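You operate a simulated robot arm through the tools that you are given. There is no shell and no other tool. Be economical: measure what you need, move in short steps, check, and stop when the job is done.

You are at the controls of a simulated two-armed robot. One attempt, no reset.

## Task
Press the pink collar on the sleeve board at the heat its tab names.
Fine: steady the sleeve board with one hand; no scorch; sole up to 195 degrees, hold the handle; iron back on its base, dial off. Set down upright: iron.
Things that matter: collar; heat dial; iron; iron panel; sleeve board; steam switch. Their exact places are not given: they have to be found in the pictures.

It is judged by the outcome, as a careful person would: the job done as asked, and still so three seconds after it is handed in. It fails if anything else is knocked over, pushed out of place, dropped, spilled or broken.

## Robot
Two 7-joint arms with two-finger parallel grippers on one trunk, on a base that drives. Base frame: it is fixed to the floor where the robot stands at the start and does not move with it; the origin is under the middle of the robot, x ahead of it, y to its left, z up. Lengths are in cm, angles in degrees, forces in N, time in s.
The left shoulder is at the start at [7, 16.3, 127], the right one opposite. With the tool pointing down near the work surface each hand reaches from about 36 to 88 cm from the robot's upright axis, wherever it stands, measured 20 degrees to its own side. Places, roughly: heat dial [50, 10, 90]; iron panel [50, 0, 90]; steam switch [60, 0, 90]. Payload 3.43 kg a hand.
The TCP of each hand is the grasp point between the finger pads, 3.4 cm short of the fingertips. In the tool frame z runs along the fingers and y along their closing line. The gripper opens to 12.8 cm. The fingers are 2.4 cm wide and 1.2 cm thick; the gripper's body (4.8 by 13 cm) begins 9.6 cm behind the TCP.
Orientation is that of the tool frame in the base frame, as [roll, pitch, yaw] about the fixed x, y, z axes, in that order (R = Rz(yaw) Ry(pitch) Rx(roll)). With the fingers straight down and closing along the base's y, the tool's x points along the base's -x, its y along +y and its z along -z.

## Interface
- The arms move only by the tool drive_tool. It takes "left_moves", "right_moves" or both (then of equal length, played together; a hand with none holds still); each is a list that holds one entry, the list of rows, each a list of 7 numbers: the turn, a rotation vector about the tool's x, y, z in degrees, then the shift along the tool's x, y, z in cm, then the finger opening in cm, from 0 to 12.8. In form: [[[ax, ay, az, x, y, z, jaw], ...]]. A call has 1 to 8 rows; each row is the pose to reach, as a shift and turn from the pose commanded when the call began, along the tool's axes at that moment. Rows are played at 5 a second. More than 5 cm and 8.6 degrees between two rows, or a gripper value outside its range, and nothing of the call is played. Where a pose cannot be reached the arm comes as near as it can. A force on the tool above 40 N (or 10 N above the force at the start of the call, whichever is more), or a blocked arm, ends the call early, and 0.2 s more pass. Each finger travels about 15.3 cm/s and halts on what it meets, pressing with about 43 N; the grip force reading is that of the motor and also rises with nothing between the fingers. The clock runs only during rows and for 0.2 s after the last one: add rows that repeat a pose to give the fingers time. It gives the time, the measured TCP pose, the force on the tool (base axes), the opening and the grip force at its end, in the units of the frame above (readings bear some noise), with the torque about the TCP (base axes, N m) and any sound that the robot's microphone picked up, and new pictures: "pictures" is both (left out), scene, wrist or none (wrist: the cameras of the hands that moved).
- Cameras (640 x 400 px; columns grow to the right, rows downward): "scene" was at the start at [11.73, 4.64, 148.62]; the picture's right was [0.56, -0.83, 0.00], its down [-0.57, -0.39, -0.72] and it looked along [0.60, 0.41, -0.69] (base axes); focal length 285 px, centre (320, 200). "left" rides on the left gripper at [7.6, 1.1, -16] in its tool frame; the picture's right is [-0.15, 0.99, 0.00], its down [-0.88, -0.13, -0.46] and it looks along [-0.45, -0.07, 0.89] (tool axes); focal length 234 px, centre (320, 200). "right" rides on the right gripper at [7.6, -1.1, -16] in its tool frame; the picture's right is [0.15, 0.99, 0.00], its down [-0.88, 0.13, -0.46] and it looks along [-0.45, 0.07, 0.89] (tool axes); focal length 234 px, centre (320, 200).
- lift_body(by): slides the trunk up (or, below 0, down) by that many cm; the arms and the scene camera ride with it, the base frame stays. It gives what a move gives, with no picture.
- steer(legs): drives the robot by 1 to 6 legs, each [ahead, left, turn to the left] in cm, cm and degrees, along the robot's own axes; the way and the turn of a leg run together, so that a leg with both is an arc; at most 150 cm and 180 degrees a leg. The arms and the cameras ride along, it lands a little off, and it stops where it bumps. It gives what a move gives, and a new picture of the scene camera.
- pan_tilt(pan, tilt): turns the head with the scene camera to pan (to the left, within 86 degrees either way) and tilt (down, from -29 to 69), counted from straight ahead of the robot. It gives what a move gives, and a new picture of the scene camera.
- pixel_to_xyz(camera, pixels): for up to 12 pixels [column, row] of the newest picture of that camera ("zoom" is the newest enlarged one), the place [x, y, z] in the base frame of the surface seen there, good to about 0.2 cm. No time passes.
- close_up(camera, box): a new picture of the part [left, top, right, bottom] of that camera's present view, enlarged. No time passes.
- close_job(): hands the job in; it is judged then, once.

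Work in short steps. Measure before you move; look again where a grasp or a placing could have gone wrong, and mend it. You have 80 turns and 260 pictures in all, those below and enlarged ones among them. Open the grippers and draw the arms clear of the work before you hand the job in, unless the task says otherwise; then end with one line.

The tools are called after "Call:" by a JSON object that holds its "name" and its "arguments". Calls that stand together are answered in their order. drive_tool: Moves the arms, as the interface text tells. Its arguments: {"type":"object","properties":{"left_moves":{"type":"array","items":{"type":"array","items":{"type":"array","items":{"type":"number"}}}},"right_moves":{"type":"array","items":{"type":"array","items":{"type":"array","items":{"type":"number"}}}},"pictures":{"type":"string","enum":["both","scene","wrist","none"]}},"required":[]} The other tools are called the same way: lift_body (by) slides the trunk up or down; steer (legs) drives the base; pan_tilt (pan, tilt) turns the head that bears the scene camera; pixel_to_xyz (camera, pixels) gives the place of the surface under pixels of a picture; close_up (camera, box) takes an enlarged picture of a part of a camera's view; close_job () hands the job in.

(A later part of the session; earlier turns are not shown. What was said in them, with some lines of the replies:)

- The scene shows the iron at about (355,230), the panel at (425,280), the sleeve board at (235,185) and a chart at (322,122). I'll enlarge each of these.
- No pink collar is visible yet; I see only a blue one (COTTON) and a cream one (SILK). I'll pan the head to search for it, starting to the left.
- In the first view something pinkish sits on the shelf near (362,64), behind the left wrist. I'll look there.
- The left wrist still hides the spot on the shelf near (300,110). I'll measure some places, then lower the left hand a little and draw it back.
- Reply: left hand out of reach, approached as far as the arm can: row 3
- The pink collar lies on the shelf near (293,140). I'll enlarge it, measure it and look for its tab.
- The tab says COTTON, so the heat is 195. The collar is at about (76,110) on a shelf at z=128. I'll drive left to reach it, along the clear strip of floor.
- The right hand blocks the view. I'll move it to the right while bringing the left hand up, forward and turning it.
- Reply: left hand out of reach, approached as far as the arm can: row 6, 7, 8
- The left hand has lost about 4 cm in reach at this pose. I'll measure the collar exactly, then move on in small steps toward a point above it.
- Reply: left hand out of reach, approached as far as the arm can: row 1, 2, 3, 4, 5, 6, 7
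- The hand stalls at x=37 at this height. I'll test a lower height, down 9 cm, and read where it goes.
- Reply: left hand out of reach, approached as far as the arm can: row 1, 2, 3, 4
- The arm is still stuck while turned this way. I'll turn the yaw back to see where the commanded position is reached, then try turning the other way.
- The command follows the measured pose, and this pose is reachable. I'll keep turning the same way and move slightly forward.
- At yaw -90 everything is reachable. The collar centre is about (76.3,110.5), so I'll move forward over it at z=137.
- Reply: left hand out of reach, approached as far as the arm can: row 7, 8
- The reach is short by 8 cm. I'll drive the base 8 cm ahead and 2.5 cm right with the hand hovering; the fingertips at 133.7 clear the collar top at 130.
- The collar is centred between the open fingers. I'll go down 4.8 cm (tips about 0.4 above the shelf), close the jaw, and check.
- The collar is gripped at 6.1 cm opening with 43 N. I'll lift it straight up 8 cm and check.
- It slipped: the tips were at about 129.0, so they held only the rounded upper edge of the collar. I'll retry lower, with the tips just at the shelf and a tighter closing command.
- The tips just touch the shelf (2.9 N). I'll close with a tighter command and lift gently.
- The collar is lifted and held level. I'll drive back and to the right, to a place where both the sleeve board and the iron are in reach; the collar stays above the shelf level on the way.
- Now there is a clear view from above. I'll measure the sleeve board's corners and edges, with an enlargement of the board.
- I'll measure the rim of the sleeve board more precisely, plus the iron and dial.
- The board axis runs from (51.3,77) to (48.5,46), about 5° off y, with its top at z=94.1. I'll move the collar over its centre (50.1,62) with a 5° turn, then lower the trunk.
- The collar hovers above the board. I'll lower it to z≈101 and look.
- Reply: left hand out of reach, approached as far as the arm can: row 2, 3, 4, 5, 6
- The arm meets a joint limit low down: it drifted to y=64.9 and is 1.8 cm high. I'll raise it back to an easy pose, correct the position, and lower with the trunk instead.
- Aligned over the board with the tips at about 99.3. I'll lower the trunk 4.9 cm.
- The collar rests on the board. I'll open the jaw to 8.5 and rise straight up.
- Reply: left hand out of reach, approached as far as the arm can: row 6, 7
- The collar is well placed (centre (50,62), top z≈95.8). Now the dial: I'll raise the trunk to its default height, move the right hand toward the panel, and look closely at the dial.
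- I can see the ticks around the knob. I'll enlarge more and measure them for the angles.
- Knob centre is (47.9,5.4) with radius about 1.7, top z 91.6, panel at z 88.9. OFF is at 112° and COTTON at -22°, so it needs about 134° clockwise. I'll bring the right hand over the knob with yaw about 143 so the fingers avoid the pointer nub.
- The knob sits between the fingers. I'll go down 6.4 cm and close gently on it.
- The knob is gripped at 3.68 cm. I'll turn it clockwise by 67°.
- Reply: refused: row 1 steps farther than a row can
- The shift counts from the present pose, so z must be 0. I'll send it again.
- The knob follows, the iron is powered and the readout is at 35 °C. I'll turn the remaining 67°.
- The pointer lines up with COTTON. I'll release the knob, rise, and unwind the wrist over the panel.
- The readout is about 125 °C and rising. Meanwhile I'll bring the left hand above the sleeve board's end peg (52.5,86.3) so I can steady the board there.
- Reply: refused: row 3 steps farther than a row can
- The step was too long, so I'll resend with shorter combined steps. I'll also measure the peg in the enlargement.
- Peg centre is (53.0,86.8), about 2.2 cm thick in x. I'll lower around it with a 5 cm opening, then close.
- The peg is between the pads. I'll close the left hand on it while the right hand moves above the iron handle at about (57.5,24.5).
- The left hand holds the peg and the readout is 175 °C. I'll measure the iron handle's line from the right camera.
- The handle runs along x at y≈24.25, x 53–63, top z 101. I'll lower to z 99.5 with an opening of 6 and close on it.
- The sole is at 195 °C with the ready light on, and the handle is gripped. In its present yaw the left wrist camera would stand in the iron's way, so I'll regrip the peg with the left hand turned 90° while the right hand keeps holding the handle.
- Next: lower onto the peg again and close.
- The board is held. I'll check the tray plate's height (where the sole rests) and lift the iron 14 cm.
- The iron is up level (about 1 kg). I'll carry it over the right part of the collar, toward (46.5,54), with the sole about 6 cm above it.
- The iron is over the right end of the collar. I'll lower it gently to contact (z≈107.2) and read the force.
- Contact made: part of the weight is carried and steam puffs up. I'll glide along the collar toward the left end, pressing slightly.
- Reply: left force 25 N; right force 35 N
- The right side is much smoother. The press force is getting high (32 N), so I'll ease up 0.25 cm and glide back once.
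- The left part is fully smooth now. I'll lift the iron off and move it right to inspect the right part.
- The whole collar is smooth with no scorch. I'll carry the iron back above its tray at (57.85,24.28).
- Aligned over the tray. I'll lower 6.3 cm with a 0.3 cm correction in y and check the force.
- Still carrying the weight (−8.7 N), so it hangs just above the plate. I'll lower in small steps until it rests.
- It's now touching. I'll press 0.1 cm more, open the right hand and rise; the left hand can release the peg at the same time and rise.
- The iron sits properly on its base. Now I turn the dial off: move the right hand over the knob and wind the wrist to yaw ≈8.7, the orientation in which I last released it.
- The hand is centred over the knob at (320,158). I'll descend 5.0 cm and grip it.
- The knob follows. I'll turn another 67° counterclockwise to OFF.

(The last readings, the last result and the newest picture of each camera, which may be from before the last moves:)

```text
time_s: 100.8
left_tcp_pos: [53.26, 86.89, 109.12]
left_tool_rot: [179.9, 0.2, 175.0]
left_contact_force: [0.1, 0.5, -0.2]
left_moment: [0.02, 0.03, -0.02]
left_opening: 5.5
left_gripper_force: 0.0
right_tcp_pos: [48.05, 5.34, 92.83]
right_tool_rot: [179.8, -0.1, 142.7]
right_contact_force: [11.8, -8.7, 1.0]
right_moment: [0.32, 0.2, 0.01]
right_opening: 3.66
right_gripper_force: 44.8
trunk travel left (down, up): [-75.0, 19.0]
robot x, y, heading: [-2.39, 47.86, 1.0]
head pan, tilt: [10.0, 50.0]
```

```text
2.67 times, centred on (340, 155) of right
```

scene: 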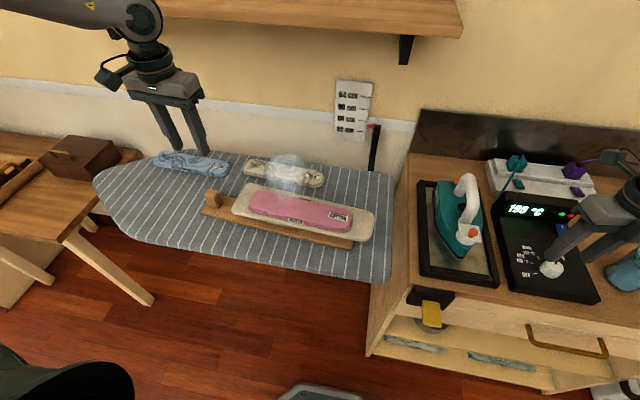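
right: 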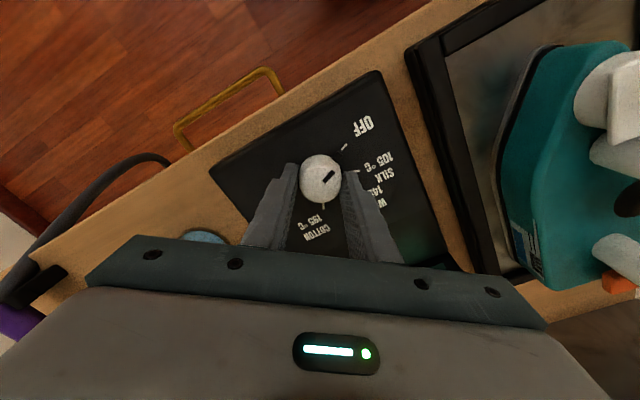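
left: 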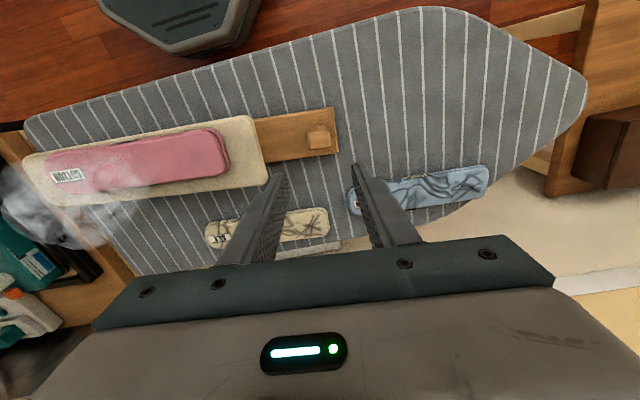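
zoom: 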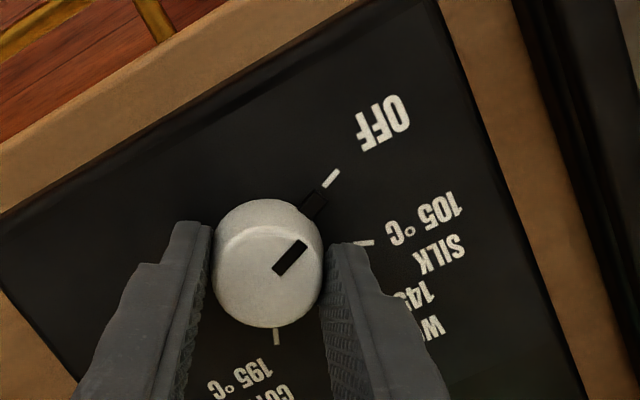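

The pointer lines up with OFF. I'll release the knob, rise, and raise the left hand as well.

Call:
{"name": "drive_tool", "arguments": {"right_moves": [[[0, 0, 0, 0, 0, 0, 5], [0, 0, 0, 0, 0, 0, 6], [0, 0, 0, 0, 0, -4, 6], [0, 0, 0, 0, 0, -8, 6], [0, 0, 0, 0, 0, -12, 6], [0, 0, -8, 0, 0, -16, 7], [0, 0, -16, 0, 0, -20, 8], [0, 0, -24, 0, 0, -24, 9]]], "left_moves": [[[0, 0, 0, 0, 0, -3, 8], [0, 0, 0, 0, 0, -6, 8], [0, 0, 0, 3, 0, -9, 8], [0, 0, 0, 6, 0, -12, 8], [0, 0, 0, 9, 0, -15, 8], [0, 0, 0, 13, 0, -16, 8], [0, 0, 0, 17, 0, -16, 8], [0, 0, 0, 20, 0, -16, 8]]]}}

Call:
{"name": "close_up", "arguments": {"camera": "scene", "box": [150, 130, 400, 280]}}

Call:
{"name": "close_up", "arguments": {"camera": "right", "box": [200, 60, 500, 240]}}

```text
time_s: 102.6
left_tcp_pos: [32.93, 88.63, 124.9]
left_tool_rot: [-179.8, 0.2, 175.0]
left_contact_force: [-0.3, -0.1, -0.3]
left_moment: [-0.01, -0.02, -0.03]
left_opening: 7.99
left_gripper_force: 0.0
right_tcp_pos: [47.74, 5.28, 116.74]
right_tool_rot: [179.9, 0.1, 166.7]
right_contact_force: [-0.1, 0.8, 0.1]
right_moment: [-0.02, -0.04, -0.01]
right_opening: 9.01
right_gripper_force: 0.0
trunk travel left (down, up): [-75.0, 19.0]
robot x, y, heading: [-2.42, 48.3, 0.7]
head pan, tilt: [10.0, 50.0]
```

scene: 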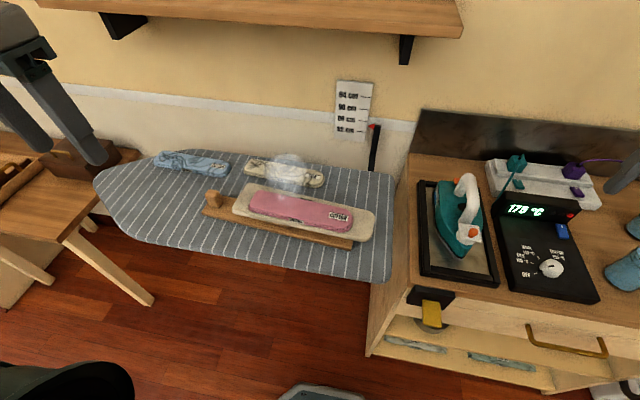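
right: 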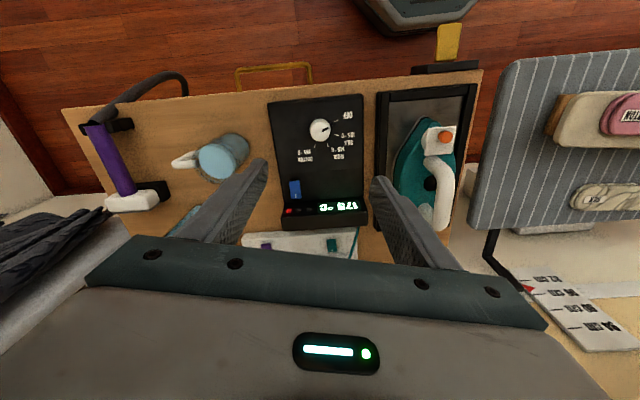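
left: 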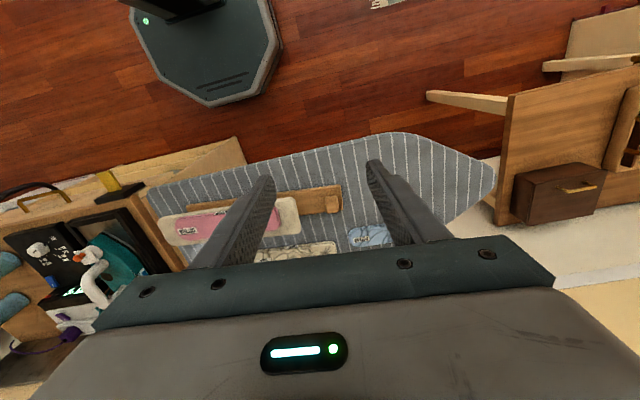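

```text
2.56 times, centred on (275, 205) of scene
```

zoom: 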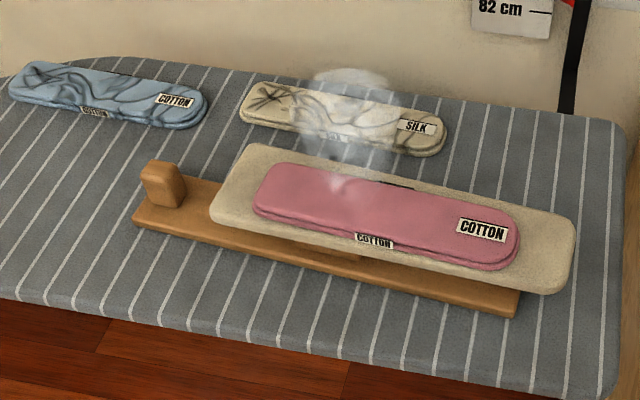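

```text
2.13 times, centred on (350, 150) of right
```

zoom: 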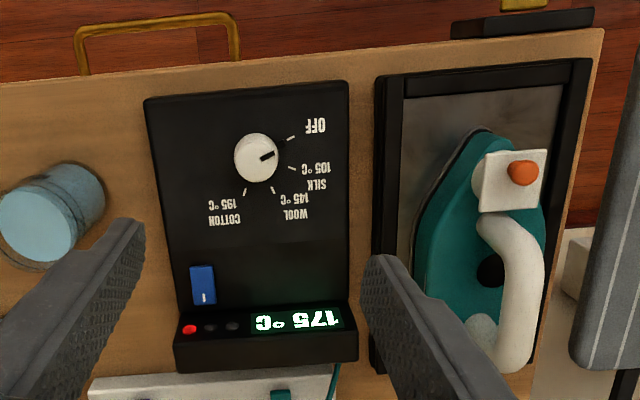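

The dial is at OFF, the heating light is out and the readout is falling (175 °C). The iron is on its tray and the collar is smooth. I'll draw the right arm back and open both hands.

Call:
{"name": "drive_tool", "arguments": {"right_moves": [[[0, 0, 0, 3, 0, -2, 11], [0, 0, 0, 6, 0, -4, 12.8], [0, 0, 0, 9, 0, -6, 12.8], [0, 0, 0, 12, 0, -8, 12.8]]], "left_moves": [[[0, 0, 0, 0, 0, 0, 11], [0, 0, 0, 0, 0, 0, 12.8], [0, 0, 0, 0, 0, 0, 12.8], [0, 0, 0, 0, 0, 0, 12.8]]], "pictures": "scene"}}

```text
time_s: 103.6
left_tcp_pos: [32.95, 88.64, 125.14]
left_tool_rot: [-179.8, 0.3, 175.0]
left_contact_force: [0.1, 0.3, -0.6]
left_moment: [-0.01, 0.01, -0.05]
left_opening: 12.81
left_gripper_force: 0.2
right_tcp_pos: [35.96, 8.1, 125.12]
right_tool_rot: [179.9, 0.1, 166.5]
right_contact_force: [-0.4, 0.3, 0.5]
right_moment: [-0.02, -0.04, -0.02]
right_opening: 12.79
right_gripper_force: 0.0
trunk travel left (down, up): [-75.0, 19.0]
robot x, y, heading: [-2.18, 48.59, 1.0]
head pan, tilt: [10.0, 50.0]
```

scene: 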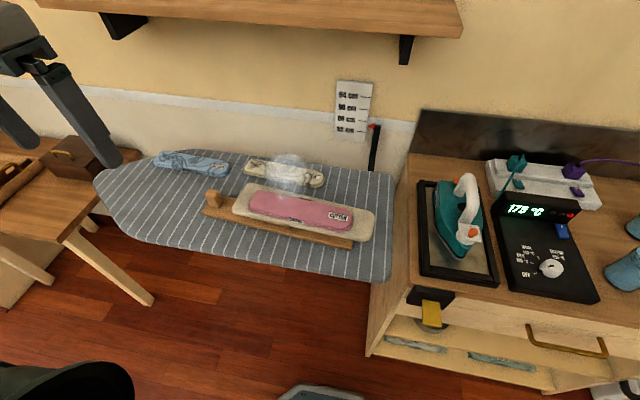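

Everything is in place and both arms are clear with the hands open, so I'm handing the job in.

Call:
{"name": "close_job", "arguments": {}}

```text
The job is handed in.
```

The pink collar was pressed smooth on the sleeve board at 195 °C, the COTTON heat its tab names, with no scorch visible and the board held throughout; the iron is back upright on its base and the dial is at OFF.
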